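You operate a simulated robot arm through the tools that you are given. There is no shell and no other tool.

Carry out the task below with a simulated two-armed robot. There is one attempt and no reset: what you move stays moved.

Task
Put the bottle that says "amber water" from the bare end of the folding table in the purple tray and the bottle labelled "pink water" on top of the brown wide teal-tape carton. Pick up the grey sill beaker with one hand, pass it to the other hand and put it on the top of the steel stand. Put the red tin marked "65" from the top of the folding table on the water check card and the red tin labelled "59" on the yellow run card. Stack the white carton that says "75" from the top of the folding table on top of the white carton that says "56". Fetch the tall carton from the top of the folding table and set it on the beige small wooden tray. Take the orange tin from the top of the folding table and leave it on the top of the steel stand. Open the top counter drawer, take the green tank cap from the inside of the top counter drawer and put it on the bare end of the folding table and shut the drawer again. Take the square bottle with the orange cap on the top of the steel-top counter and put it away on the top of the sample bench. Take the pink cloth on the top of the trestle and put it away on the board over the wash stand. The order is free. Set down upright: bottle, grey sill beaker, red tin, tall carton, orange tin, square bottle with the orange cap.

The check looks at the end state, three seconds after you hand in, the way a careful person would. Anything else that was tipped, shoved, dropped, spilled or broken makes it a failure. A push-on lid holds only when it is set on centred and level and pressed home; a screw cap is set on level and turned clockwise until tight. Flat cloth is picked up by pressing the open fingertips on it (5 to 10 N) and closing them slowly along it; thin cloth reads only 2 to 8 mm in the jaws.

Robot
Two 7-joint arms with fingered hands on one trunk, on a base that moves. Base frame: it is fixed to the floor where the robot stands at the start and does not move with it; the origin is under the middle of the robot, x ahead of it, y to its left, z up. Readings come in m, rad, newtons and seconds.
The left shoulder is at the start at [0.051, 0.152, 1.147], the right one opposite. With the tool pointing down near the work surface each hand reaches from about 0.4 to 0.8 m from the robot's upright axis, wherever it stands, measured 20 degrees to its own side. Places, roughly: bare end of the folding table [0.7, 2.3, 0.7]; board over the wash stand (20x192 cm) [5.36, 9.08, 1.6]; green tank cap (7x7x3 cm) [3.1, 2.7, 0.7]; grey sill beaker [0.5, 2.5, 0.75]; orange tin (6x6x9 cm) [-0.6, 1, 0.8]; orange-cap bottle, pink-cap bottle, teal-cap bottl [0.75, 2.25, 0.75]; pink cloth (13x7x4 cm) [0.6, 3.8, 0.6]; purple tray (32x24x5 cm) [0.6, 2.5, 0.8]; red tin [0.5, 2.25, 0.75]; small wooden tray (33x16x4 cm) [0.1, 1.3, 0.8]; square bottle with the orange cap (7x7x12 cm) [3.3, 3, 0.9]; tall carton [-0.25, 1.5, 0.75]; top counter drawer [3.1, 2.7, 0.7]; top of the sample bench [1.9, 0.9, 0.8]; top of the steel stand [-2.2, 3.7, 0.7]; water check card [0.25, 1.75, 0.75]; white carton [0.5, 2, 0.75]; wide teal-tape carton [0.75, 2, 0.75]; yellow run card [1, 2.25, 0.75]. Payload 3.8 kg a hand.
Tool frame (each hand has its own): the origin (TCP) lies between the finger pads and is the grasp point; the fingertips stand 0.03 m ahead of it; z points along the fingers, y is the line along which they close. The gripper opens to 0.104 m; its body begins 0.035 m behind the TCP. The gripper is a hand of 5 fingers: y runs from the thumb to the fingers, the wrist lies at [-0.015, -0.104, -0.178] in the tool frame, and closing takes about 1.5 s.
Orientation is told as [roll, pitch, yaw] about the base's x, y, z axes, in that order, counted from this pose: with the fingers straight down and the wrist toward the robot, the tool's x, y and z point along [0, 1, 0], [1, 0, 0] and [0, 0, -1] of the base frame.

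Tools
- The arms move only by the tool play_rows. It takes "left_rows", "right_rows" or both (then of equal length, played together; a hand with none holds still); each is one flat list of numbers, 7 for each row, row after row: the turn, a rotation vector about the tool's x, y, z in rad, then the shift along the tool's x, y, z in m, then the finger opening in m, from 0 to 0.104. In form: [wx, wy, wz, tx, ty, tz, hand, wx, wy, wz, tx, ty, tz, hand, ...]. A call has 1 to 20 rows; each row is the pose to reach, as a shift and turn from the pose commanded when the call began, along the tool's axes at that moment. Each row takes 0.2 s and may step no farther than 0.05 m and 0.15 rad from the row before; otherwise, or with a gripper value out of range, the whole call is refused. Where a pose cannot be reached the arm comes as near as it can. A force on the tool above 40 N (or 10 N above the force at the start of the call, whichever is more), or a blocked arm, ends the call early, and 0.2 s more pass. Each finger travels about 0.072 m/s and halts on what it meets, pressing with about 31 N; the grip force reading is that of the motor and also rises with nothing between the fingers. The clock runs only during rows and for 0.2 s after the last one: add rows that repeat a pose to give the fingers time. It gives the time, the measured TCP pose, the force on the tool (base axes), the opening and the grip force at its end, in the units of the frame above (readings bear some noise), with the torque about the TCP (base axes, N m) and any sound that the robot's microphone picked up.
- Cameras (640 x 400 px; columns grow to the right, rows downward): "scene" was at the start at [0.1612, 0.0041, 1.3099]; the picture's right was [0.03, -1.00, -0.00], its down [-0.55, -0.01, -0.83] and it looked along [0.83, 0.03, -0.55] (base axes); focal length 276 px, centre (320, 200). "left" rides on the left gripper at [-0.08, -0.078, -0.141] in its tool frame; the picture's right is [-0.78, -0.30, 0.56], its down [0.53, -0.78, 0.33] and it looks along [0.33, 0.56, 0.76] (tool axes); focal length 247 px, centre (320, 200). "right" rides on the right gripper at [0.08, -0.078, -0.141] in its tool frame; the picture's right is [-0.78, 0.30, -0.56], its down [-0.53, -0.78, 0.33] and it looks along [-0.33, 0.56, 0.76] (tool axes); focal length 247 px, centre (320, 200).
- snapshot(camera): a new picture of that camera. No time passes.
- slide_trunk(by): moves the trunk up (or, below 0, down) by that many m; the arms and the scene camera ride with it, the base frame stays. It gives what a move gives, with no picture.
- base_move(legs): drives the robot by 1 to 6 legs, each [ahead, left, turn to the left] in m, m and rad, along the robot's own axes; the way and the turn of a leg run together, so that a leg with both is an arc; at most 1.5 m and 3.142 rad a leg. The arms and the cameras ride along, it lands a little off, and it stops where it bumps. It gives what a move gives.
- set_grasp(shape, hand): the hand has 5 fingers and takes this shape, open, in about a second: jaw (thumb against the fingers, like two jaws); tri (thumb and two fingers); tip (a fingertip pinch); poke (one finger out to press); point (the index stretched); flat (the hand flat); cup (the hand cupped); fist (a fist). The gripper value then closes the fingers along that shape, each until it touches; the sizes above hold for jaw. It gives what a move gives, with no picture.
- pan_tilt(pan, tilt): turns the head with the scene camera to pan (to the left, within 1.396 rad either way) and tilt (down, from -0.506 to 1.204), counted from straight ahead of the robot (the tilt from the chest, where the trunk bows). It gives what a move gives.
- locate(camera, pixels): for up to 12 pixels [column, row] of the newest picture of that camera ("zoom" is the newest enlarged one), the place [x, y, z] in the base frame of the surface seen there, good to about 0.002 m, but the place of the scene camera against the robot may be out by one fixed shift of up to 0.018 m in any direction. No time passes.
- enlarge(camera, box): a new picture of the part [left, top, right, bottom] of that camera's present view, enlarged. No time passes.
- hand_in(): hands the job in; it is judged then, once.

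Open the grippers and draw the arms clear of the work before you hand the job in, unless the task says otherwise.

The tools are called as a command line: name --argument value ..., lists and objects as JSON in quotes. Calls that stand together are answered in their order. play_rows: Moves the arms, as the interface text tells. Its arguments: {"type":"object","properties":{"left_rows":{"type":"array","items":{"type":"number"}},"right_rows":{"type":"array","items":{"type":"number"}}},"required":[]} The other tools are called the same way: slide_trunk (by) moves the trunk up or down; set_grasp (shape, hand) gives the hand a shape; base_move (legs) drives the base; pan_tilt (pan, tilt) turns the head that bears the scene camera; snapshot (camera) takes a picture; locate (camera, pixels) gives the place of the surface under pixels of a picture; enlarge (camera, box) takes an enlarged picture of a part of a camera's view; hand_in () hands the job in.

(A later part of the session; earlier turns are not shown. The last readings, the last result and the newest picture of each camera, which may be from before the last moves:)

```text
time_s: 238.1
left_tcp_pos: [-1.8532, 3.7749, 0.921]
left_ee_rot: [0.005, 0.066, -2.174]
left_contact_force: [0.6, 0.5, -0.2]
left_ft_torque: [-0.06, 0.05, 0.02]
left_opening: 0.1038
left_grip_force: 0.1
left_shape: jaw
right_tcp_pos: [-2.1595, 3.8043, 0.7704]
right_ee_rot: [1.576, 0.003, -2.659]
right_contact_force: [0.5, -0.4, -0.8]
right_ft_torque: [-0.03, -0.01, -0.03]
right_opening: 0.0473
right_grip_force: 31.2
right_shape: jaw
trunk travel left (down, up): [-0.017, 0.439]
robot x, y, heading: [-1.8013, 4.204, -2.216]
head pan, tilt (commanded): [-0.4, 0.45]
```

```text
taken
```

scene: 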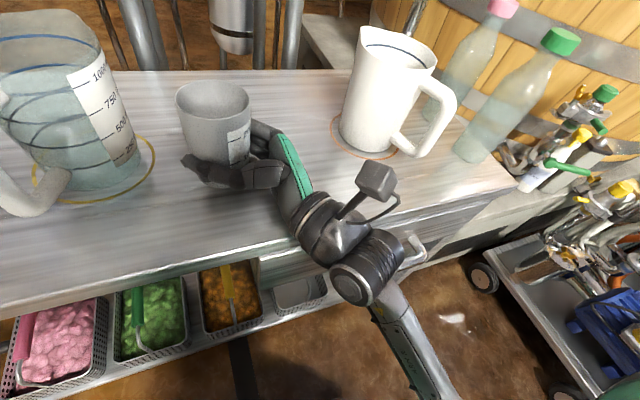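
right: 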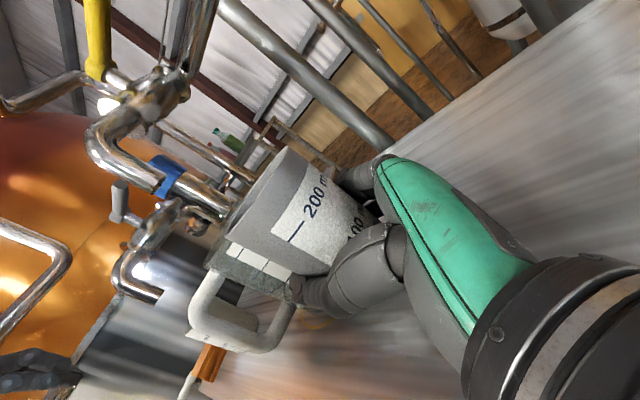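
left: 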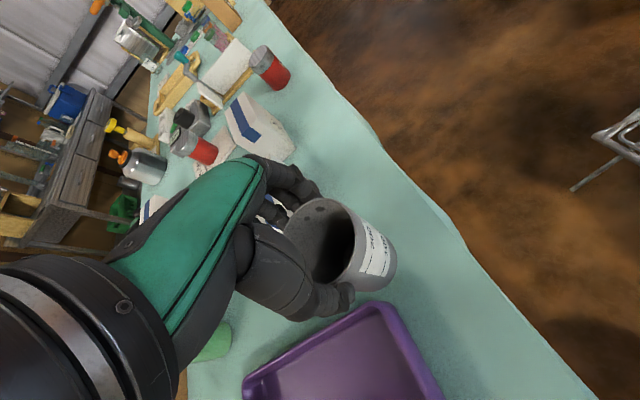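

The wrist now sits at the edge. I lower again and watch the force.

play_rows --right_rows '[0, 0, 0, -0.01, 0, 0, 0, 0, 0, 0, -0.02, 0, 0, 0, 0, 0, 0, -0.026, 0, 0, 0, 0, 0, 0, -0.03, 0, 0, 0, 0, 0, 0, -0.03, 0, 0, 0]'

enlarge --camera "scene" --box '[120, 50, 420, 260]'

```text
time_s: 239.1
left_tcp_pos: [-1.8529, 3.7763, 0.9217]
left_ee_rot: [0.004, 0.064, -2.173]
left_contact_force: [-0.2, -0.3, 0.1]
left_ft_torque: [0.0, 0.01, -0.02]
left_opening: 0.1041
left_grip_force: 0.1
left_shape: jaw
right_tcp_pos: [-2.16, 3.8066, 0.7549]
right_ee_rot: [1.599, -0.024, -2.659]
right_contact_force: [4.6, 4.3, 18.6]
right_ft_torque: [1.14, 0.58, -0.33]
right_opening: 0.0474
right_grip_force: 30.7
right_shape: jaw
trunk travel left (down, up): [-0.017, 0.439]
robot x, y, heading: [-1.7988, 4.2049, -2.21]
head pan, tilt (commanded): [-0.4, 0.45]
stopped in row 5 (right hand): the force on the tool passed its limit at 44 N (the readings are from after the stop); the commanded pose is now the measured one
```

```text
1.90 times, centred on (270, 155) of scene
```

zoom: 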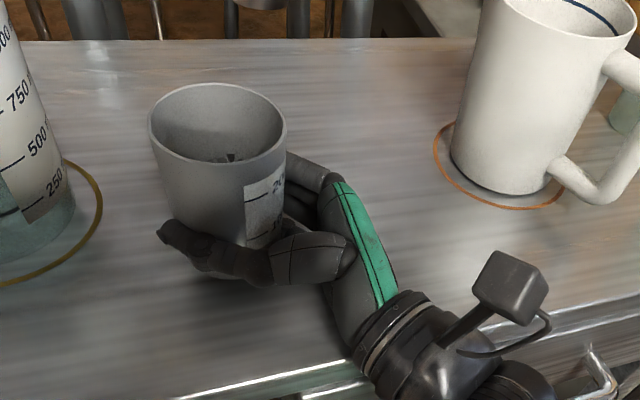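

The palm's lower edge limits the descent (~1.4 cm gap left). I tilt the hand slightly fingers-down (0.1 rad) so the heel rises, and lower again gently.

play_rows --right_rows '[0, -0.06, 0.012, 0.012, 0, 0, 0, 0, -0.128, 0.024, 0.012, 0, 0, 0, 0, -0.128, 0.024, 0.004, 0, 0, 0, 0, -0.128, 0.024, -0.001, 0, 0, 0, 0, -0.128, 0.024, -0.004, 0, 0, 0, 0, -0.128, 0.024, -0.004, 0, 0, 0]'

```text
time_s: 240.5
left_tcp_pos: [-1.8522, 3.7757, 0.9226]
left_ee_rot: [0.003, 0.062, -2.173]
left_contact_force: [-0.8, 0.1, -0.6]
left_ft_torque: [0.02, 0.04, -0.02]
left_opening: 0.1036
left_grip_force: 0.0
left_shape: jaw
right_tcp_pos: [-2.1594, 3.8058, 0.7489]
right_ee_rot: [1.464, 0.005, -2.662]
right_contact_force: [-1.3, -0.7, 11.7]
right_ft_torque: [0.2, 0.61, 0.04]
right_opening: 0.0472
right_grip_force: 31.3
right_shape: jaw
trunk travel left (down, up): [-0.017, 0.439]
robot x, y, heading: [-1.7994, 4.204, -2.212]
head pan, tilt (commanded): [-0.4, 0.45]
```

Contact at z≈0.749 with a few mm left at most. I open the fingers very gradually so the beaker settles while still guided.

play_rows --right_rows '[0, 0, 0, 0, 0, 0, 0.048, 0, 0, 0, 0, 0, 0, 0.05, 0, 0, 0, 0, 0, 0, 0.052, 0, 0, 0, 0, 0, 0, 0.054, 0, 0, 0, 0, 0, 0, 0.056, 0, 0, 0, 0, 0, 0, 0.058, 0, 0, 0, 0, 0, 0, 0.06, 0, 0, 0, 0, 0, 0, 0.063, 0, 0, 0, 0, 0, 0, 0.066, 0, 0, 0, 0, 0, 0, 0.07, 0, 0, 0, 0, 0, 0, 0.07]'

snapshot --camera "scene"

enlarge --camera "scene" --box '[120, 50, 420, 260]'

```text
time_s: 242.9
left_tcp_pos: [-1.8531, 3.7765, 0.9218]
left_ee_rot: [0.004, 0.062, -2.173]
left_contact_force: [1.0, -0.3, 0.0]
left_ft_torque: [0.02, 0.02, 0.06]
left_opening: 0.104
left_grip_force: 0.0
left_shape: jaw
right_tcp_pos: [-2.1592, 3.805, 0.7478]
right_ee_rot: [1.462, 0.006, -2.661]
right_contact_force: [-0.3, 0.7, 10.0]
right_ft_torque: [0.46, 0.45, -0.08]
right_opening: 0.0696
right_grip_force: 0.1
right_shape: jaw
trunk travel left (down, up): [-0.017, 0.439]
robot x, y, heading: [-1.7958, 4.2035, -2.209]
head pan, tilt (commanded): [-0.4, 0.45]
```

```text
taken
```

scene: 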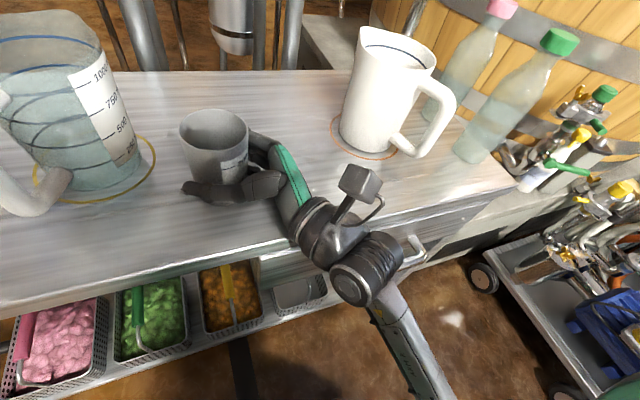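

```text
1.90 times, centred on (270, 155) of scene
```

zoom: 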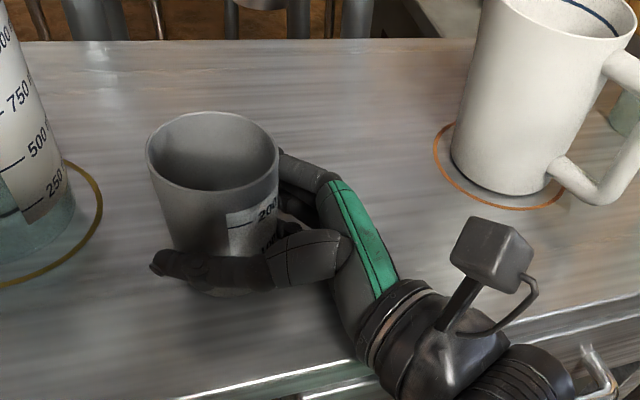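

The beaker has settled upright. I open fully, lift 5 mm off the surface and retreat to the right.

play_rows --right_rows '[0, 0, 0, 0.002, 0, 0, 0.085, 0, 0, 0, 0.004, 0, 0, 0.104, 0, 0, 0, 0.004, 0, 0, 0.104, 0, 0, 0, 0.004, 0, -0.02, 0.104, 0, 0, 0, 0.006, 0, -0.05, 0.104, 0, 0, 0, 0.01, 0, -0.08, 0.104, 0, 0, 0, 0.02, 0, -0.11, 0.104, 0, 0, 0, 0.04, 0, -0.13, 0.104, 0, 0, 0, 0.06, 0, -0.14, 0.104, 0, 0, 0, 0.06, 0, -0.14, 0.104]'

snapshot --camera "scene"

```text
time_s: 245.1
left_tcp_pos: [-1.8529, 3.7749, 0.9211]
left_ee_rot: [0.003, 0.066, -2.174]
left_contact_force: [0.7, -1.1, 0.3]
left_ft_torque: [-0.01, 0.01, -0.01]
left_opening: 0.1039
left_grip_force: 0.0
left_shape: jaw
right_tcp_pos: [-2.2715, 3.8914, 0.7973]
right_ee_rot: [1.462, 0.009, -2.661]
right_contact_force: [-0.3, 0.7, 0.5]
right_ft_torque: [-0.02, 0.03, -0.01]
right_opening: 0.1034
right_grip_force: 0.0
right_shape: jaw
right hand out of reach, approached as far as the arm can: row 5, 6, 7, 8, 9, 10
trunk travel left (down, up): [-0.017, 0.439]
robot x, y, heading: [-1.8008, 4.2034, -2.216]
head pan, tilt (commanded): [-0.4, 0.45]
```

```text
taken
```

scene: 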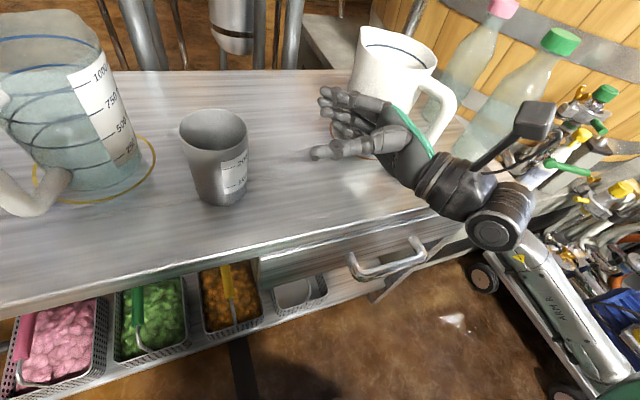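

The beaker stands upright on the stand at (215,155). The right hand drifted near the pitcher; I draw it up and straight back toward me.

play_rows --right_rows '[0, 0, 0, 0.0, -0.03, 0, 0.104, 0, 0, 0, 0.02, -0.06, 0, 0.104, 0, 0, 0, 0.04, -0.09, 0, 0.104, 0, 0, 0, 0.07, -0.12, 0, 0.104, 0, 0, 0, 0.1, -0.14, 0, 0.104, 0, 0, 0, 0.1, -0.14, 0, 0.104]'

snapshot --camera "scene"

```text
time_s: 246.5
left_tcp_pos: [-1.854, 3.7747, 0.9215]
left_ee_rot: [0.004, 0.064, -2.174]
left_contact_force: [0.0, 0.9, 0.4]
left_ft_torque: [0.02, -0.01, 0.03]
left_opening: 0.1039
left_grip_force: 0.0
left_shape: jaw
right_tcp_pos: [-2.2693, 3.8608, 0.9042]
right_ee_rot: [1.463, 0.009, -2.663]
right_contact_force: [0.3, 0.3, 0.6]
right_ft_torque: [0.04, 0.01, -0.01]
right_opening: 0.1037
right_grip_force: 0.0
right_shape: jaw
right hand out of reach, approached as far as the arm can: row 1, 2, 3, 4, 5, 6
trunk travel left (down, up): [-0.017, 0.439]
robot x, y, heading: [-1.7983, 4.2072, -2.212]
head pan, tilt (commanded): [-0.4, 0.45]
```

```text
taken
```

scene: 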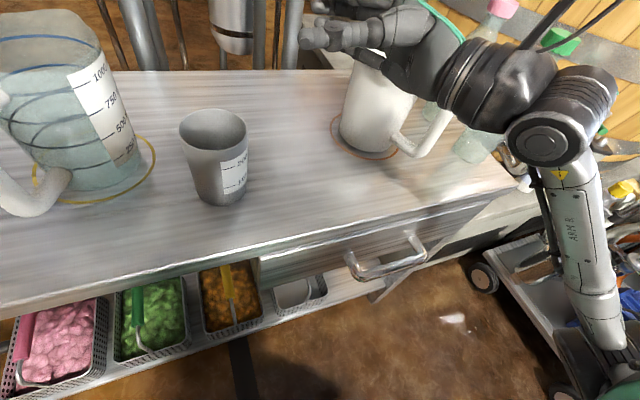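

The hand is at pitcher-top height; I lift everything straight up with the trunk, then back the base off.

slide_trunk --by 0.2

base_move --legs '[[-0.2, 0, 0]]'

pan_tilt --pan 0.0 --tilt 0.6

snapshot --camera "scene"

```text
time_s: 248.7
left_tcp_pos: [-1.8535, 3.7748, 1.1218]
left_ee_rot: [0.005, 0.066, -2.173]
left_contact_force: [0.3, -1.1, 0.9]
left_ft_torque: [0.0, -0.04, -0.02]
left_opening: 0.1039
left_grip_force: 0.0
left_shape: jaw
right_tcp_pos: [-2.2682, 3.8652, 1.105]
right_ee_rot: [1.462, 0.011, -2.661]
right_contact_force: [0.1, 0.3, 0.0]
right_ft_torque: [-0.01, -0.02, 0.01]
right_opening: 0.1038
right_grip_force: 0.0
right_shape: jaw
trunk travel left (down, up): [-0.217, 0.239]
robot x, y, heading: [-1.7964, 4.2044, -2.213]
head pan, tilt (commanded): [-0.4, 0.45]
```

```text
time_s: 250.3
left_tcp_pos: [-1.7324, 3.9355, 1.1207]
left_ee_rot: [0.004, 0.066, -2.17]
left_contact_force: [-0.4, 0.0, 0.8]
left_ft_torque: [0.04, -0.01, 0.01]
left_opening: 0.1038
left_grip_force: 0.0
left_shape: jaw
right_tcp_pos: [-2.1475, 4.0255, 1.1062]
right_ee_rot: [1.463, 0.009, -2.66]
right_contact_force: [0.0, 0.1, 0.3]
right_ft_torque: [0.01, 0.0, 0.0]
right_opening: 0.1037
right_grip_force: 0.2
right_shape: jaw
trunk travel left (down, up): [-0.217, 0.239]
robot x, y, heading: [-1.6776, 4.3649, -2.211]
head pan, tilt (commanded): [-0.4, 0.45]
```

```text
time_s: 251.2
left_tcp_pos: [-1.7337, 3.9362, 1.1211]
left_ee_rot: [0.004, 0.063, -2.171]
left_contact_force: [-0.2, -0.1, -0.2]
left_ft_torque: [0.04, 0.03, 0.03]
left_opening: 0.1041
left_grip_force: 0.2
left_shape: jaw
right_tcp_pos: [-2.1475, 4.0258, 1.1065]
right_ee_rot: [1.461, 0.01, -2.659]
right_contact_force: [-0.3, -0.9, -0.3]
right_ft_torque: [0.04, -0.05, 0.0]
right_opening: 0.1038
right_grip_force: 0.0
right_shape: jaw
trunk travel left (down, up): [-0.217, 0.239]
robot x, y, heading: [-1.6784, 4.3657, -2.212]
head pan, tilt (commanded): [0.0, 0.6]
```

```text
taken
```

scene: 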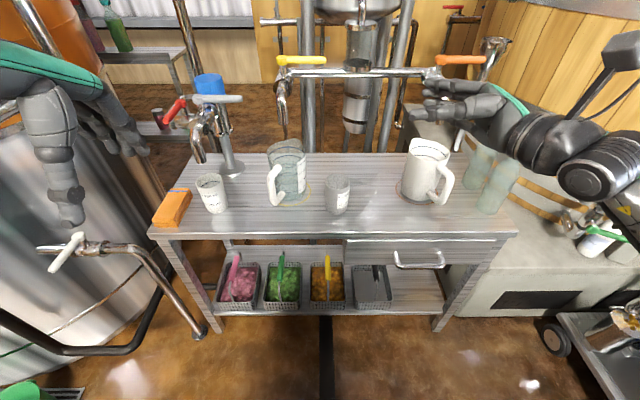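

The beaker stands at (337,195). I back off a bit more and return the right hand to pointing down, keeping it low so the elbow stays down.

base_move --legs '[[-0.15, 0, 0]]'

play_rows --right_rows '[0.13, 0, 0, -0.03, -0.02, 0, 0.104, 0.26, 0, 0, -0.06, -0.04, 0, 0.104, 0.39, 0, 0, -0.09, -0.05, 0, 0.104, 0.45, 0, 0, -0.12, -0.05, 0, 0.104, 0.45, 0, 0, -0.14, -0.05, 0, 0.104, 0.45, 0, 0, -0.14, -0.05, 0, 0.104]'

play_rows --right_rows '[0, -0.14, 0, 0, 0, 0, 0.104, 0, -0.28, 0, 0, 0, 0, 0.104, 0, -0.42, 0, 0, 0, 0, 0.104, 0, -0.56, 0, 0, 0, 0, 0.104, 0, -0.7, 0, 0, 0, 0, 0.104, 0, -0.84, 0, 0, 0, 0, 0.104, 0, -0.98, 0, 0, 0, 0, 0.104, 0, -1.12, 0, 0, 0, 0, 0.104, 0, -1.26, 0, 0, 0, 0, 0.104, 0, -1.4, 0, 0, 0, 0, 0.104, 0, -1.461, 0, 0, 0, 0, 0.104, 0, -1.461, 0, 0, 0, 0, 0.104]'

pan_tilt --pan -0.6 --tilt 0.6

snapshot --camera "scene"

```text
time_s: 252.5
left_tcp_pos: [-1.6423, 4.0585, 1.1208]
left_ee_rot: [0.005, 0.065, -2.171]
left_contact_force: [0.0, 0.2, 0.8]
left_ft_torque: [-0.01, 0.02, 0.0]
left_opening: 0.1039
left_grip_force: 0.0
left_shape: jaw
right_tcp_pos: [-2.0572, 4.1488, 1.1055]
right_ee_rot: [1.461, 0.009, -2.658]
right_contact_force: [-0.1, 0.1, 0.3]
right_ft_torque: [0.0, -0.04, 0.01]
right_opening: 0.1036
right_grip_force: 0.0
right_shape: jaw
trunk travel left (down, up): [-0.217, 0.239]
robot x, y, heading: [-1.5851, 4.4888, -2.21]
head pan, tilt (commanded): [0.0, 0.6]
```

```text
time_s: 253.9
left_tcp_pos: [-1.641, 4.0585, 1.1217]
left_ee_rot: [0.003, 0.064, -2.172]
left_contact_force: [0.6, 0.3, 0.1]
left_ft_torque: [-0.02, -0.01, -0.02]
left_opening: 0.1038
left_grip_force: 0.1
left_shape: jaw
right_tcp_pos: [-2.0183, 4.1854, 0.9673]
right_ee_rot: [1.476, 0.056, -2.215]
right_contact_force: [0.4, -0.2, 0.0]
right_ft_torque: [0.02, -0.02, 0.0]
right_opening: 0.1038
right_grip_force: 0.1
right_shape: jaw
trunk travel left (down, up): [-0.217, 0.239]
robot x, y, heading: [-1.5884, 4.4835, -2.212]
head pan, tilt (commanded): [0.0, 0.6]
```

```text
time_s: 256.5
left_tcp_pos: [-1.6418, 4.0588, 1.1219]
left_ee_rot: [0.004, 0.065, -2.173]
left_contact_force: [-0.1, 0.5, -0.3]
left_ft_torque: [-0.01, 0.02, 0.01]
left_opening: 0.1038
left_grip_force: 0.0
left_shape: jaw
right_tcp_pos: [-2.0172, 4.1864, 0.9674]
right_ee_rot: [0.014, 0.054, -2.214]
right_contact_force: [-0.4, 0.1, -0.9]
right_ft_torque: [-0.02, 0.01, 0.0]
right_opening: 0.1038
right_grip_force: 0.1
right_shape: jaw
trunk travel left (down, up): [-0.217, 0.239]
robot x, y, heading: [-1.5889, 4.4909, -2.211]
head pan, tilt (commanded): [0.0, 0.6]
```

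```text
time_s: 257.5
left_tcp_pos: [-1.6418, 4.0586, 1.1214]
left_ee_rot: [0.004, 0.063, -2.172]
left_contact_force: [-0.1, 0.4, 0.3]
left_ft_torque: [0.04, 0.0, 0.02]
left_opening: 0.1037
left_grip_force: 0.1
left_shape: jaw
right_tcp_pos: [-2.0182, 4.186, 0.9684]
right_ee_rot: [0.014, 0.057, -2.213]
right_contact_force: [0.3, -0.2, -0.7]
right_ft_torque: [0.0, -0.01, 0.03]
right_opening: 0.1038
right_grip_force: 0.0
right_shape: jaw
trunk travel left (down, up): [-0.217, 0.239]
robot x, y, heading: [-1.5864, 4.489, -2.206]
head pan, tilt (commanded): [-0.6, 0.6]
```

```text
taken
```

scene: 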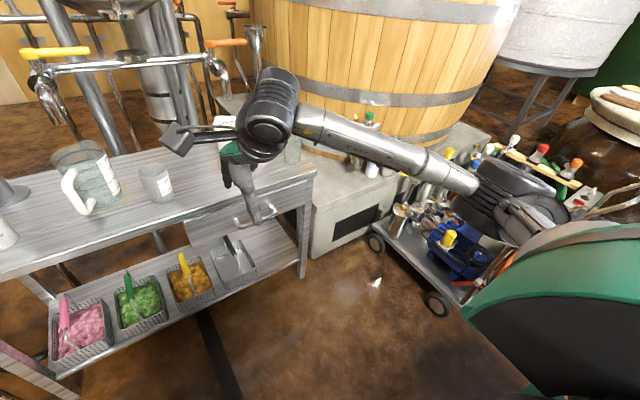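

Both arms are free again. I raise the trunk, leave the stand area through the corridor and head for the trestle's right end to fetch the pink cloth.

slide_trunk --by 0.22

base_move --legs '[[0.156, 0.38, 0], [0, 0, 2.1]]'

pan_tilt --pan 0.0 --tilt 0.6

snapshot --camera "scene"

```text
time_s: 259.9
left_tcp_pos: [-1.6414, 4.0587, 1.3406]
left_ee_rot: [0.003, 0.065, -2.17]
left_contact_force: [0.3, 0.4, -0.1]
left_ft_torque: [0.01, 0.02, -0.01]
left_opening: 0.1043
left_grip_force: 0.1
left_shape: jaw
right_tcp_pos: [-2.0173, 4.1856, 1.1878]
right_ee_rot: [0.014, 0.056, -2.213]
right_contact_force: [-0.8, -0.4, -0.1]
right_ft_torque: [-0.03, 0.01, 0.03]
right_opening: 0.1036
right_grip_force: 0.1
right_shape: jaw
trunk travel left (down, up): [-0.437, 0.019]
robot x, y, heading: [-1.5851, 4.4895, -2.209]
head pan, tilt (commanded): [-0.6, 0.6]
```

```text
time_s: 265.2
left_tcp_pos: [-1.0255, 3.8894, 1.3431]
left_ee_rot: [0.004, 0.062, -1.088]
left_contact_force: [0.2, -0.6, 0.6]
left_ft_torque: [0.01, 0.03, 0.0]
left_opening: 0.104
left_grip_force: 0.0
left_shape: jaw
right_tcp_pos: [-1.3237, 3.6172, 1.1802]
right_ee_rot: [-0.002, 0.081, -1.154]
right_contact_force: [-15.7, 14.1, -1.1]
right_ft_torque: [-0.13, -0.2, -0.67]
right_opening: 0.1022
right_grip_force: 0.0
right_shape: jaw
trunk travel left (down, up): [-0.437, 0.019]
robot x, y, heading: [-1.3776, 4.135, -1.13]
head pan, tilt (commanded): [-0.6, 0.6]
stopped in leg 2: the force on the tool passed its limit at 59 N (the readings are from after the stop); the commanded pose is now the measured one
```

```text
time_s: 266.2
left_tcp_pos: [-1.0254, 3.8894, 1.3436]
left_ee_rot: [0.004, 0.061, -1.086]
left_contact_force: [-0.5, -0.3, 0.5]
left_ft_torque: [0.01, 0.01, 0.02]
left_opening: 0.1041
left_grip_force: 0.1
left_shape: jaw
right_tcp_pos: [-1.3227, 3.6161, 1.184]
right_ee_rot: [0.0, 0.077, -1.15]
right_contact_force: [-18.4, 14.5, -7.0]
right_ft_torque: [0.2, -0.15, -0.87]
right_opening: 0.1016
right_grip_force: 0.0
right_shape: jaw
trunk travel left (down, up): [-0.437, 0.019]
robot x, y, heading: [-1.3742, 4.1354, -1.129]
head pan, tilt (commanded): [0.0, 0.6]
```

```text
taken
```

scene: 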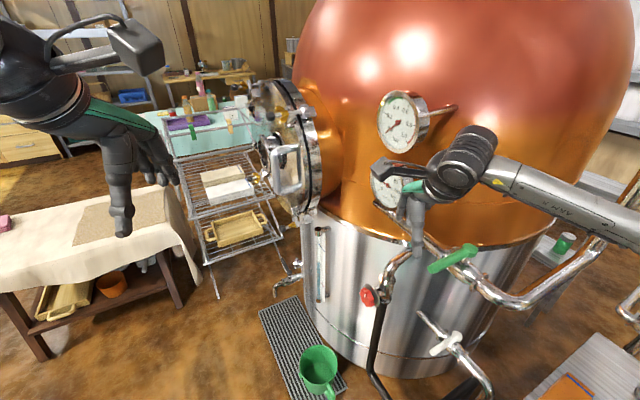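

The right hand has touched the still near its gauges. I turn back right at once to free it.

base_move --legs '[[0, 0, -0.2]]'

snapshot --camera "scene"

```text
time_s: 267.3
left_tcp_pos: [-1.0768, 3.8203, 1.3411]
left_ee_rot: [0.0, 0.065, -1.288]
left_contact_force: [0.8, -1.2, 0.0]
left_ft_torque: [0.04, 0.04, 0.01]
left_opening: 0.1039
left_grip_force: 0.1
left_shape: jaw
right_tcp_pos: [-1.4232, 3.6127, 1.1823]
right_ee_rot: [-0.002, 0.079, -1.351]
right_contact_force: [-0.2, -0.4, -0.1]
right_ft_torque: [0.02, 0.03, -0.02]
right_opening: 0.1037
right_grip_force: 0.1
right_shape: jaw
trunk travel left (down, up): [-0.437, 0.019]
robot x, y, heading: [-1.3766, 4.1374, -1.328]
head pan, tilt (commanded): [0.0, 0.6]
```

```text
taken
```

scene: 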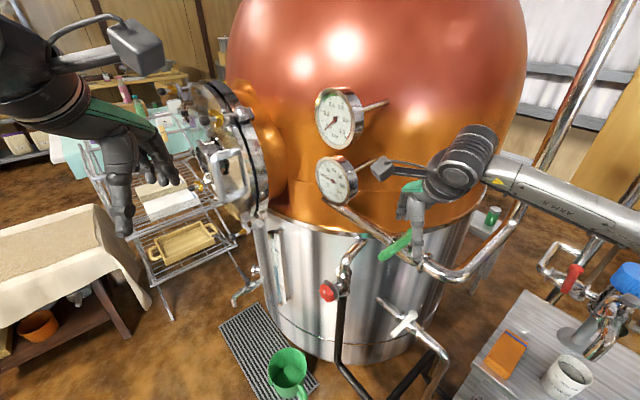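

Freed (force zero). I pull the right hand in close to the body before turning on.

play_rows --right_rows '[-0.03, 0, 0, 0, -0.04, 0, 0.104, -0.06, 0, 0, 0, -0.08, 0, 0.104, -0.079, 0, 0, 0, -0.12, 0, 0.104, -0.079, 0, 0, 0, -0.13, 0, 0.104, -0.079, 0, 0, 0, -0.13, 0, 0.104]'

base_move --legs '[[-0.06, 0, 0], [0, 0, 1.3]]'

snapshot --camera "scene"

```text
time_s: 268.5
left_tcp_pos: [-1.0783, 3.8207, 1.3408]
left_ee_rot: [0.001, 0.065, -1.287]
left_contact_force: [-0.5, -0.1, -0.3]
left_ft_torque: [0.0, -0.02, -0.03]
left_opening: 0.104
left_grip_force: 0.0
left_shape: jaw
right_tcp_pos: [-1.453, 3.739, 1.1928]
right_ee_rot: [-0.001, -0.001, -1.35]
right_contact_force: [0.6, -0.8, -0.2]
right_ft_torque: [0.01, -0.03, 0.02]
right_opening: 0.1037
right_grip_force: 0.1
right_shape: jaw
trunk travel left (down, up): [-0.437, 0.019]
robot x, y, heading: [-1.3778, 4.1368, -1.326]
head pan, tilt (commanded): [0.0, 0.6]
```

```text
time_s: 272.7
left_tcp_pos: [-1.0086, 4.3987, 1.3413]
left_ee_rot: [0.002, 0.065, 0.021]
left_contact_force: [0.1, 0.8, 0.5]
left_ft_torque: [-0.03, 0.02, 0.01]
left_opening: 0.1036
left_grip_force: 0.0
left_shape: jaw
right_tcp_pos: [-1.0268, 4.0159, 1.1913]
right_ee_rot: [-0.001, 0.0, -0.043]
right_contact_force: [0.6, -0.2, -0.4]
right_ft_torque: [0.0, 0.01, 0.0]
right_opening: 0.1035
right_grip_force: 0.0
right_shape: jaw
trunk travel left (down, up): [-0.437, 0.019]
robot x, y, heading: [-1.3887, 4.1943, -0.017]
head pan, tilt (commanded): [0.0, 0.6]
```

```text
taken
```

scene: 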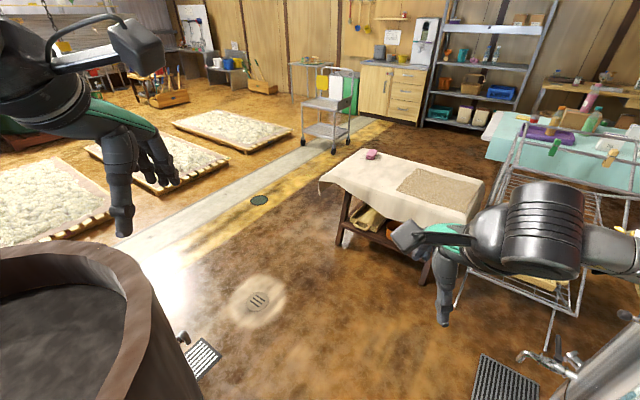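

Path ahead is clear; pink cloth at (371,154) on the trestle. I drive out past the trestle's end and turn to face it.

base_move --legs '[[0.85, -0.03, 0], [0.74, 0.41, 0], [0.8, -0.15, 0], [0, 0, -2.19]]'

pan_tilt --pan 0.0 --tilt 0.8

snapshot --camera "scene"

```text
time_s: 290.4
left_tcp_pos: [0.9383, 3.935, 1.342]
left_ee_rot: [0.003, 0.064, -2.166]
left_contact_force: [0.5, 0.1, -0.4]
left_ft_torque: [-0.01, -0.03, 0.0]
left_opening: 0.1039
left_grip_force: 0.1
left_shape: jaw
right_tcp_pos: [0.6378, 4.1709, 1.1929]
right_ee_rot: [0.0, -0.003, -2.23]
right_contact_force: [0.2, -0.3, -0.5]
right_ft_torque: [0.02, 0.01, 0.03]
right_opening: 0.104
right_grip_force: 0.1
right_shape: jaw
trunk travel left (down, up): [-0.437, 0.019]
robot x, y, heading: [0.9928, 4.3674, -2.208]
head pan, tilt (commanded): [0.0, 0.6]
```

```text
time_s: 291.1
left_tcp_pos: [0.9397, 3.9335, 1.3403]
left_ee_rot: [0.002, 0.063, -2.166]
left_contact_force: [0.7, -0.1, -0.5]
left_ft_torque: [0.0, 0.02, -0.02]
left_opening: 0.1039
left_grip_force: 0.1
left_shape: jaw
right_tcp_pos: [0.6374, 4.1706, 1.1919]
right_ee_rot: [0.0, -0.001, -2.232]
right_contact_force: [0.1, 0.8, -0.1]
right_ft_torque: [0.05, -0.01, 0.03]
right_opening: 0.1037
right_grip_force: 0.1
right_shape: jaw
trunk travel left (down, up): [-0.437, 0.019]
robot x, y, heading: [0.9917, 4.3634, -2.205]
head pan, tilt (commanded): [0.0, 0.799]
```

```text
taken
```

scene: 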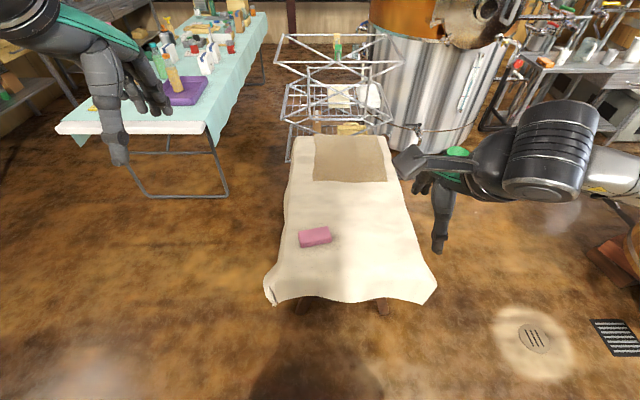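

The pink cloth is at (314,237). I locate it and its corners.

enlarge --camera "scene" --box '[270, 205, 360, 265]'

locate --camera "scene" --pixels '[[314, 235], [300, 232], [328, 228], [302, 246], [331, 241], [314, 260], [300, 270], [350, 285]]'

```text
6.67 times, centred on (315, 235) of scene
```

zoom: 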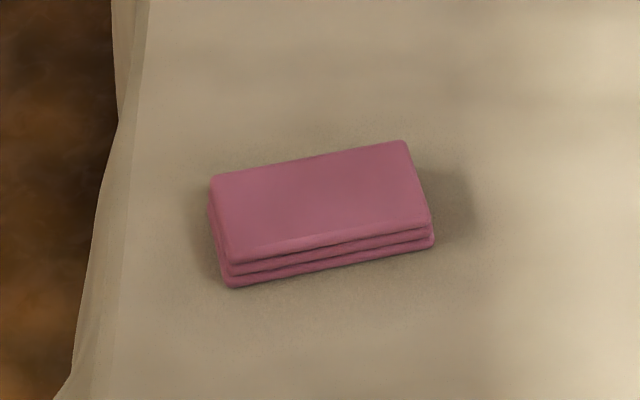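

```text
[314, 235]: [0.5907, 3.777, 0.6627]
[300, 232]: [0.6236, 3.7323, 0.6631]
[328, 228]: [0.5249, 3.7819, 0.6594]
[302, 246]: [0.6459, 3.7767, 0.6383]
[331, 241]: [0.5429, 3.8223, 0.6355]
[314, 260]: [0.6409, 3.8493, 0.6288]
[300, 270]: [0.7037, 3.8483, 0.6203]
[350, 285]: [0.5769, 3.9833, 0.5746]
```

Cloth centre ≈(0.587,3.778), top z≈0.655, width axis about 0.18 rad off my forward axis. I lower the trunk, move 18 cm closer, and bring the left hand over it.

slide_trunk --by -0.38

base_move --legs '[[0.18, 0, 0]]'

play_rows --left_rows '[-0.03, 0, -0.03, -0.03, 0.02, 0, 0.104, -0.063, 0, -0.06, -0.06, 0.045, 0, 0.104, -0.063, 0, -0.1, -0.095, 0.07, 0, 0.104, -0.063, 0, -0.14, -0.13, 0.095, 0, 0.104, -0.063, 0, -0.14, -0.165, 0.12, 0, 0.104, -0.063, 0, -0.14, -0.198, 0.1467, 0, 0.104, -0.063, 0, -0.14, -0.198, 0.1467, 0.05, 0.104, -0.063, 0, -0.14, -0.198, 0.1467, 0.1, 0.104, -0.063, 0, -0.14, -0.198, 0.1467, 0.14, 0.104, -0.063, 0, -0.14, -0.198, 0.1467, 0.14, 0.104]'

snapshot --camera "left"

snapshot --camera "scene"

```text
time_s: 294.8
left_tcp_pos: [0.9392, 3.9356, 0.9604]
left_ee_rot: [0.004, 0.064, -2.167]
left_contact_force: [-0.3, -0.4, -0.1]
left_ft_torque: [-0.04, 0.03, 0.01]
left_opening: 0.1038
left_grip_force: 0.1
left_shape: jaw
right_tcp_pos: [0.6304, 4.1591, 0.6495]
right_ee_rot: [-0.01, 0.396, -2.233]
right_contact_force: [-0.1, 0.0, -0.7]
right_ft_torque: [-0.02, 0.0, 0.02]
right_opening: 0.1038
right_grip_force: 0.1
right_shape: jaw
trunk travel left (down, up): [-0.057, 0.399]
robot x, y, heading: [0.9897, 4.3641, -2.21]
head pan, tilt (commanded): [0.0, 0.799]
```

```text
time_s: 296.2
left_tcp_pos: [0.8501, 3.8171, 0.9619]
left_ee_rot: [0.002, 0.062, -2.169]
left_contact_force: [0.8, -0.1, 1.2]
left_ft_torque: [-0.03, 0.0, -0.01]
left_opening: 0.1043
left_grip_force: 0.1
left_shape: jaw
right_tcp_pos: [0.547, 4.0457, 0.6503]
right_ee_rot: [-0.01, 0.415, -2.226]
right_contact_force: [7.9, 15.4, 17.5]
right_ft_torque: [-0.07, 0.54, -0.39]
right_opening: 0.0969
right_grip_force: 0.2
right_shape: jaw
trunk travel left (down, up): [-0.057, 0.399]
robot x, y, heading: [0.903, 4.2465, -2.206]
head pan, tilt (commanded): [0.0, 0.799]
stopped in leg 1: the force on the tool passed its limit at 48 N (the readings are from after the stop); the commanded pose is now the measured one
```

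```text
time_s: 298.4
left_tcp_pos: [0.6096, 3.8156, 0.8148]
left_ee_rot: [0.007, -0.003, -2.03]
left_contact_force: [0.3, -0.5, -0.6]
left_ft_torque: [0.0, 0.02, -0.01]
left_opening: 0.1042
left_grip_force: 0.0
left_shape: jaw
right_tcp_pos: [0.5456, 4.0446, 0.6498]
right_ee_rot: [-0.011, 0.411, -2.228]
right_contact_force: [12.6, 20.5, 19.1]
right_ft_torque: [0.01, 0.52, -0.53]
right_opening: 0.0948
right_grip_force: 0.1
right_shape: jaw
trunk travel left (down, up): [-0.057, 0.399]
robot x, y, heading: [0.9039, 4.2421, -2.208]
head pan, tilt (commanded): [0.0, 0.799]
```

```text
taken
```

left: 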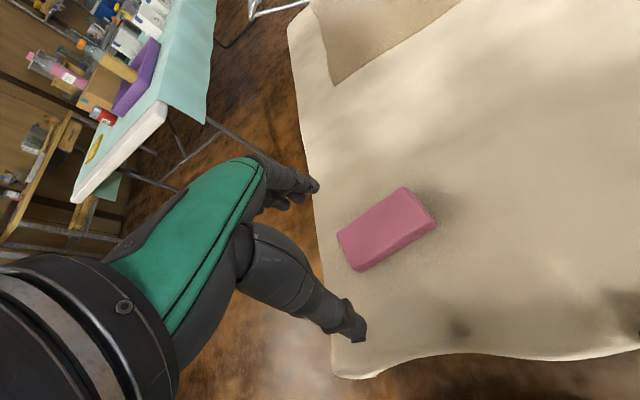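

```text
taken
```

scene: 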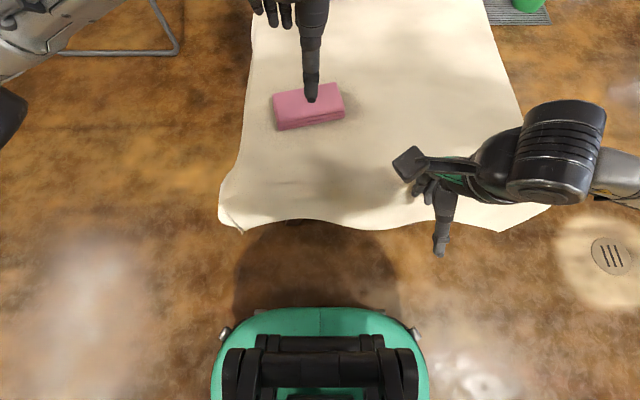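

The trunk slide tilted and dropped the right hand so it bumped the trestle edge. I lift the right hand straight up first.

play_rows --right_rows '[0, 0, 0, 0, -0.016, -0.036, 0.104, 0, 0, 0, 0, -0.032, -0.073, 0.104, 0, 0, 0, 0, -0.05, -0.11, 0.104, 0, 0, 0, 0, -0.066, -0.146, 0.104, 0, 0, 0, 0, -0.08, -0.18, 0.104, 0, 0, 0, 0, -0.08, -0.18, 0.104]'

snapshot --camera "scene"

locate --camera "scene" --pixels '[[280, 110], [340, 105], [292, 125], [330, 85], [240, 232], [500, 230]]'

```text
time_s: 299.8
left_tcp_pos: [0.6084, 3.8118, 0.8114]
left_ee_rot: [0.005, 0.001, -2.032]
left_contact_force: [-0.8, -0.1, 0.4]
left_ft_torque: [0.03, -0.04, 0.02]
left_opening: 0.1038
left_grip_force: 0.1
left_shape: jaw
right_tcp_pos: [0.5464, 4.0439, 0.8457]
right_ee_rot: [-0.011, 0.416, -2.227]
right_contact_force: [-0.1, 0.2, 0.9]
right_ft_torque: [0.0, -0.01, 0.0]
right_opening: 0.1036
right_grip_force: 0.1
right_shape: jaw
right hand out of reach, approached as far as the arm can: row 1, 2, 3, 4
trunk travel left (down, up): [-0.057, 0.399]
robot x, y, heading: [0.9029, 4.2416, -2.206]
head pan, tilt (commanded): [0.0, 0.799]
```

```text
taken
```

scene: 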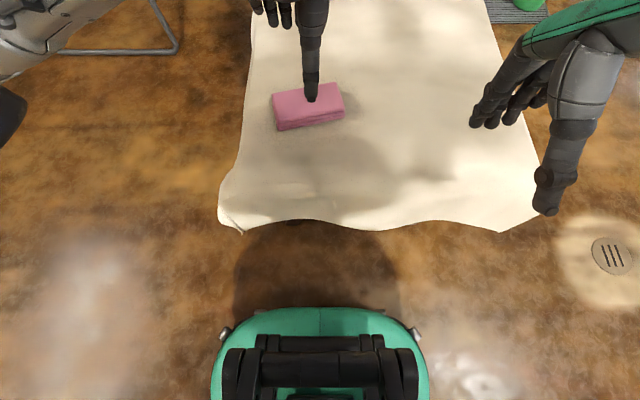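

```text
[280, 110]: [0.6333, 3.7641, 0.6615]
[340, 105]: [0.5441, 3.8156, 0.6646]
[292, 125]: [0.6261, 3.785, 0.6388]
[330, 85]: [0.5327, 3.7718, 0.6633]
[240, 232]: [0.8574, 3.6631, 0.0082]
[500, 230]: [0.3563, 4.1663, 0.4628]
```

The right hand is free. I level it, and locate the cloth's corners from the left camera.

play_rows --right_rows '[-0.14, 0, 0, 0, 0, -0.02, 0.104, -0.28, 0, 0, 0, 0, -0.03, 0.104, -0.416, 0, 0, 0, 0, -0.03, 0.104, -0.416, 0, 0, 0, 0, -0.03, 0.104]'

enlarge --camera "left" --box '[320, 170, 460, 290]'

locate --camera "left" --pixels '[[340, 240], [402, 190], [433, 222], [365, 262], [385, 225], [358, 271]]'

```text
time_s: 300.8
left_tcp_pos: [0.6081, 3.8127, 0.8119]
left_ee_rot: [0.007, 0.003, -2.03]
left_contact_force: [0.0, -0.2, -0.4]
left_ft_torque: [-0.01, 0.01, -0.02]
left_opening: 0.1039
left_grip_force: 0.1
left_shape: jaw
right_tcp_pos: [0.5224, 3.9892, 0.9041]
right_ee_rot: [-0.011, 0.0, -2.221]
right_contact_force: [0.0, 0.0, 0.7]
right_ft_torque: [-0.02, 0.01, -0.03]
right_opening: 0.1038
right_grip_force: 0.1
right_shape: jaw
right hand out of reach, approached as far as the arm can: row 1, 2, 3, 4
trunk travel left (down, up): [-0.057, 0.399]
robot x, y, heading: [0.8994, 4.2442, -2.204]
head pan, tilt (commanded): [0.0, 0.799]
```

```text
3.33 times, centred on (390, 230) of left
```

zoom: 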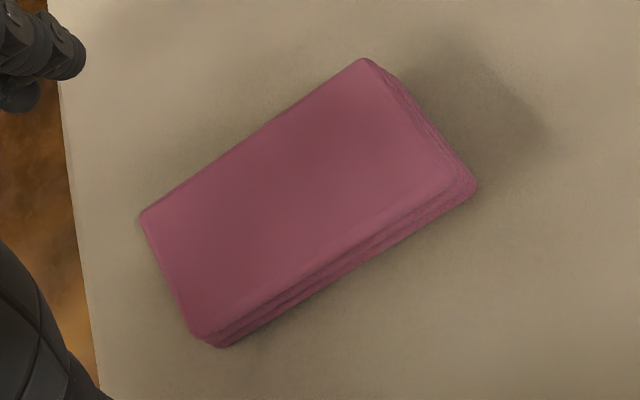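

```text
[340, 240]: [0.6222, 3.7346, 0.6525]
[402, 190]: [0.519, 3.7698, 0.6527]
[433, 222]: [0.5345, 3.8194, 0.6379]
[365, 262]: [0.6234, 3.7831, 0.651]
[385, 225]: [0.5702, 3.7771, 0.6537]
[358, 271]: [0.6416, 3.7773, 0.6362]
```

Cloth centre (0.579,3.775), top 0.653; width axis yaw −1.92. I align the left hand, descend and close across the width.

play_rows --left_rows '[0, 0, -0.05, -0.005, 0.025, 0.03, 0.104, 0, 0, -0.108, -0.0092, 0.0463, 0.06, 0.104, 0, 0, -0.108, -0.0092, 0.0463, 0.1, 0.104, 0, 0, -0.108, -0.0092, 0.0463, 0.14, 0.104, 0, 0, -0.108, -0.0092, 0.0463, 0.16, 0.104, 0, 0, -0.108, -0.0092, 0.0463, 0.163, 0.104, 0, 0, -0.108, -0.0092, 0.0463, 0.163, 0.104]'

snapshot --camera "left"

```text
time_s: 302.4
left_tcp_pos: [0.5806, 3.775, 0.65]
left_ee_rot: [0.005, -0.002, -1.92]
left_contact_force: [0.9, 0.4, 7.8]
left_ft_torque: [-0.36, 0.08, 0.06]
left_opening: 0.103
left_grip_force: 0.1
left_shape: jaw
right_tcp_pos: [0.5237, 3.991, 0.9032]
right_ee_rot: [-0.01, 0.0, -2.221]
right_contact_force: [-0.1, 0.5, 0.6]
right_ft_torque: [0.01, 0.02, 0.0]
right_opening: 0.1039
right_grip_force: 0.1
right_shape: jaw
trunk travel left (down, up): [-0.057, 0.399]
robot x, y, heading: [0.8968, 4.2448, -2.213]
head pan, tilt (commanded): [0.0, 0.799]
```

```text
taken
```

left: 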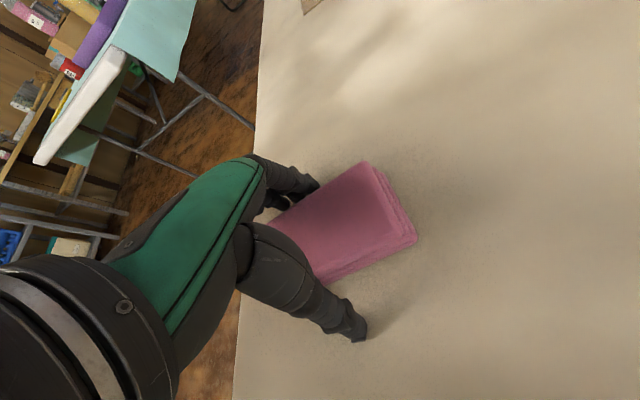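

Light contact (7.8 N) with the cloth between fingers and thumb. I close slowly.

play_rows --left_rows '[0, 0, 0, 0, 0, -0.002, 0.095, 0, 0, 0, 0, 0, -0.002, 0.085, 0, 0, 0, 0, 0, -0.002, 0.075, 0, 0, 0, 0, 0, -0.002, 0.065, 0, 0, 0, 0, 0, -0.002, 0.055, 0, 0, 0, 0, 0, -0.002, 0.04, 0, 0, 0, 0, 0, -0.002, 0.02, 0, 0, 0, 0, 0, -0.002, 0.0, 0, 0, 0, 0, 0, -0.002, 0.0, 0, 0, 0, 0, 0, -0.002, 0.0]'

snapshot --camera "left"

```text
time_s: 304.6
left_tcp_pos: [0.5819, 3.7749, 0.6491]
left_ee_rot: [0.006, 0.0, -1.922]
left_contact_force: [0.4, -0.2, 5.6]
left_ft_torque: [0.07, -0.08, -0.09]
left_opening: 0.0564
left_grip_force: 30.7
left_shape: jaw
right_tcp_pos: [0.5234, 3.9906, 0.9031]
right_ee_rot: [-0.012, 0.001, -2.221]
right_contact_force: [0.4, 0.5, -0.5]
right_ft_torque: [-0.03, -0.02, 0.0]
right_opening: 0.1038
right_grip_force: 0.1
right_shape: jaw
trunk travel left (down, up): [-0.057, 0.399]
robot x, y, heading: [0.8987, 4.2474, -2.207]
head pan, tilt (commanded): [0.0, 0.799]
```

```text
taken
```

left: 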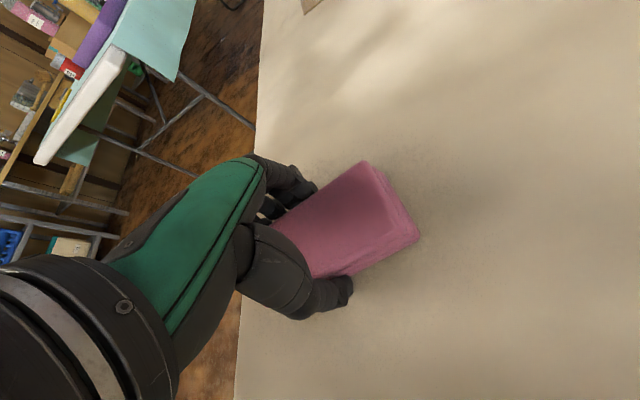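

Gripped across the width (0.056 m). I lift it 15 cm and check.

play_rows --left_rows '[0, 0, 0, 0, 0, -0.02, 0, 0, 0, 0, 0, 0, -0.05, 0, 0, 0, 0, 0, 0, -0.08, 0, 0, 0, 0, 0, 0, -0.11, 0, 0, 0, 0, 0, 0, -0.15, 0, 0, 0, 0, 0, 0, -0.15, 0]'

snapshot --camera "left"

snapshot --camera "scene"

```text
time_s: 306.0
left_tcp_pos: [0.5806, 3.7755, 0.7995]
left_ee_rot: [0.008, 0.001, -1.922]
left_contact_force: [-0.2, -0.1, -1.2]
left_ft_torque: [-0.01, 0.02, 0.01]
left_opening: 0.0562
left_grip_force: 31.6
left_shape: jaw
right_tcp_pos: [0.5219, 3.9901, 0.9031]
right_ee_rot: [-0.011, 0.003, -2.223]
right_contact_force: [0.2, -0.4, -0.8]
right_ft_torque: [0.01, -0.03, -0.02]
right_opening: 0.1033
right_grip_force: 0.2
right_shape: jaw
trunk travel left (down, up): [-0.057, 0.399]
robot x, y, heading: [0.9031, 4.2485, -2.209]
head pan, tilt (commanded): [0.0, 0.799]
```

```text
taken
```

left: 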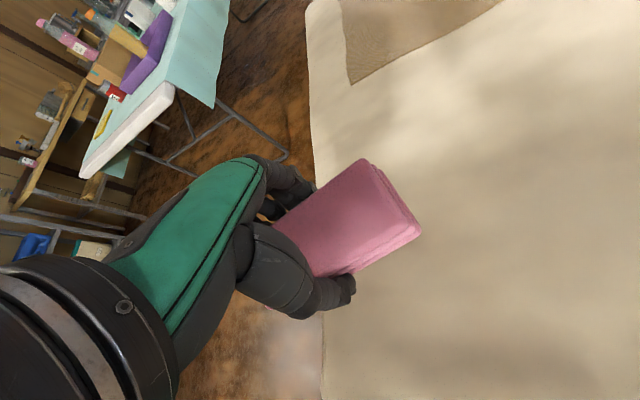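

```text
taken
```

scene: 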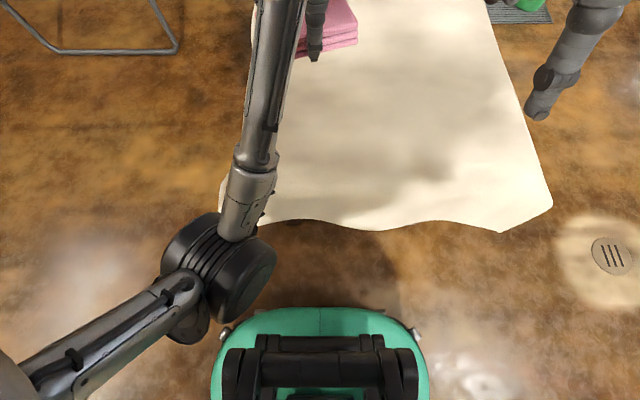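

The cloth is held in the left hand. I back away and turn around toward the wash stand's direction, then look.

base_move --legs '[[-0.3, 0, 0], [0, 0, 3.0]]'

slide_trunk --by 0.2

pan_tilt --pan 0.0 --tilt 0.25

snapshot --camera "scene"

```text
time_s: 315.1
left_tcp_pos: [1.475, 4.8938, 0.7999]
left_ee_rot: [0.008, 0.0, 1.058]
left_contact_force: [-0.5, 0.1, -2.0]
left_ft_torque: [0.01, -0.04, -0.01]
left_opening: 0.0556
left_grip_force: 30.8
left_shape: jaw
right_tcp_pos: [1.4976, 4.6741, 0.9027]
right_ee_rot: [-0.012, 0.0, 0.757]
right_contact_force: [0.3, -0.7, 0.0]
right_ft_torque: [-0.01, -0.02, 0.0]
right_opening: 0.1039
right_grip_force: 0.2
right_shape: jaw
trunk travel left (down, up): [-0.057, 0.399]
robot x, y, heading: [1.0803, 4.4839, 0.773]
head pan, tilt (commanded): [0.0, 0.799]
```

```text
time_s: 317.2
left_tcp_pos: [1.4713, 4.91, 1.0087]
left_ee_rot: [0.022, -0.029, 1.079]
left_contact_force: [-0.4, -0.7, -0.7]
left_ft_torque: [0.0, 0.0, -0.01]
left_opening: 0.0556
left_grip_force: 30.9
left_shape: jaw
right_tcp_pos: [1.4976, 4.6735, 1.1031]
right_ee_rot: [-0.011, 0.002, 0.759]
right_contact_force: [0.1, 0.0, -0.4]
right_ft_torque: [0.01, -0.01, 0.0]
right_opening: 0.1038
right_grip_force: 0.1
right_shape: jaw
trunk travel left (down, up): [-0.257, 0.199]
robot x, y, heading: [1.0783, 4.4834, 0.77]
head pan, tilt (commanded): [0.0, 0.799]
```

```text
time_s: 318.2
left_tcp_pos: [1.4675, 4.9104, 1.0058]
left_ee_rot: [0.026, -0.024, 1.079]
left_contact_force: [0.6, -0.6, -0.1]
left_ft_torque: [0.0, 0.04, -0.03]
left_opening: 0.0554
left_grip_force: 31.0
left_shape: jaw
right_tcp_pos: [1.4968, 4.674, 1.1036]
right_ee_rot: [-0.01, -0.001, 0.757]
right_contact_force: [-0.5, 0.4, -0.3]
right_ft_torque: [0.0, -0.01, 0.02]
right_opening: 0.1039
right_grip_force: 0.0
right_shape: jaw
trunk travel left (down, up): [-0.257, 0.199]
robot x, y, heading: [1.0808, 4.4823, 0.769]
head pan, tilt (commanded): [0.0, 0.25]
```

```text
taken
```

scene: 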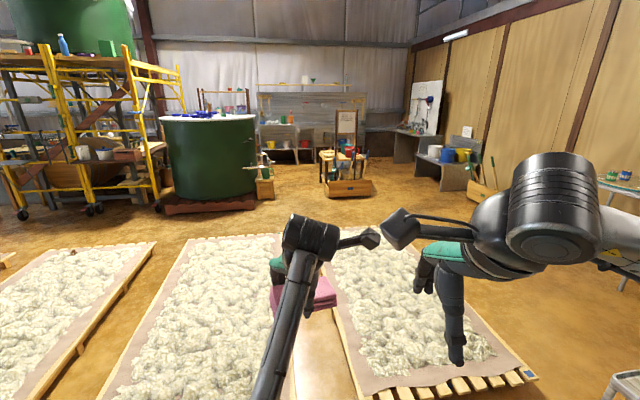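

Drying beds lie ahead; the wash stand is at the far wall (300,110). I locate the beds' corners and the wash stand to plan a route on the right.

locate --camera "scene" --pixels '[[537, 377], [420, 255], [335, 240], [310, 345], [560, 300], [600, 260], [470, 190], [350, 195], [300, 140], [305, 97], [375, 395], [620, 385]]'

enlarge --camera "scene" --box '[240, 60, 480, 210]'

```text
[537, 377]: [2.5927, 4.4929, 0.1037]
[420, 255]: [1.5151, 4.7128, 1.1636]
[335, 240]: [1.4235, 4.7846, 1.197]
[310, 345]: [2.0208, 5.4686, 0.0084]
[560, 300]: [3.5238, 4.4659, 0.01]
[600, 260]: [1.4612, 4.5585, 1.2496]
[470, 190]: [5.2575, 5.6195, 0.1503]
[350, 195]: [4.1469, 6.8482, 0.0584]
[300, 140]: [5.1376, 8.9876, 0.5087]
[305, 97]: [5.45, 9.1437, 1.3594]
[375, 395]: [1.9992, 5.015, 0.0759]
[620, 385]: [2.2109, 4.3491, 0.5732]
```

```text
2.67 times, centred on (360, 135) of scene
```

zoom: 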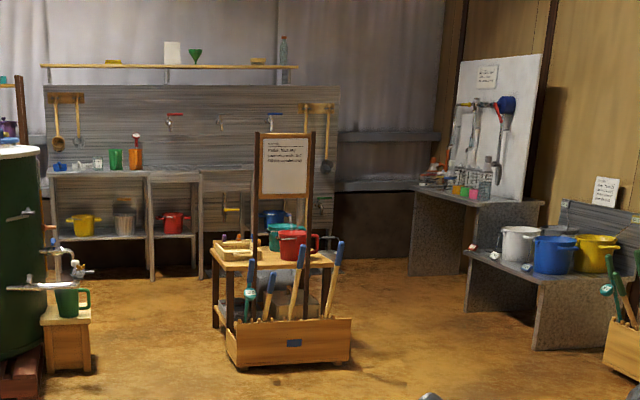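

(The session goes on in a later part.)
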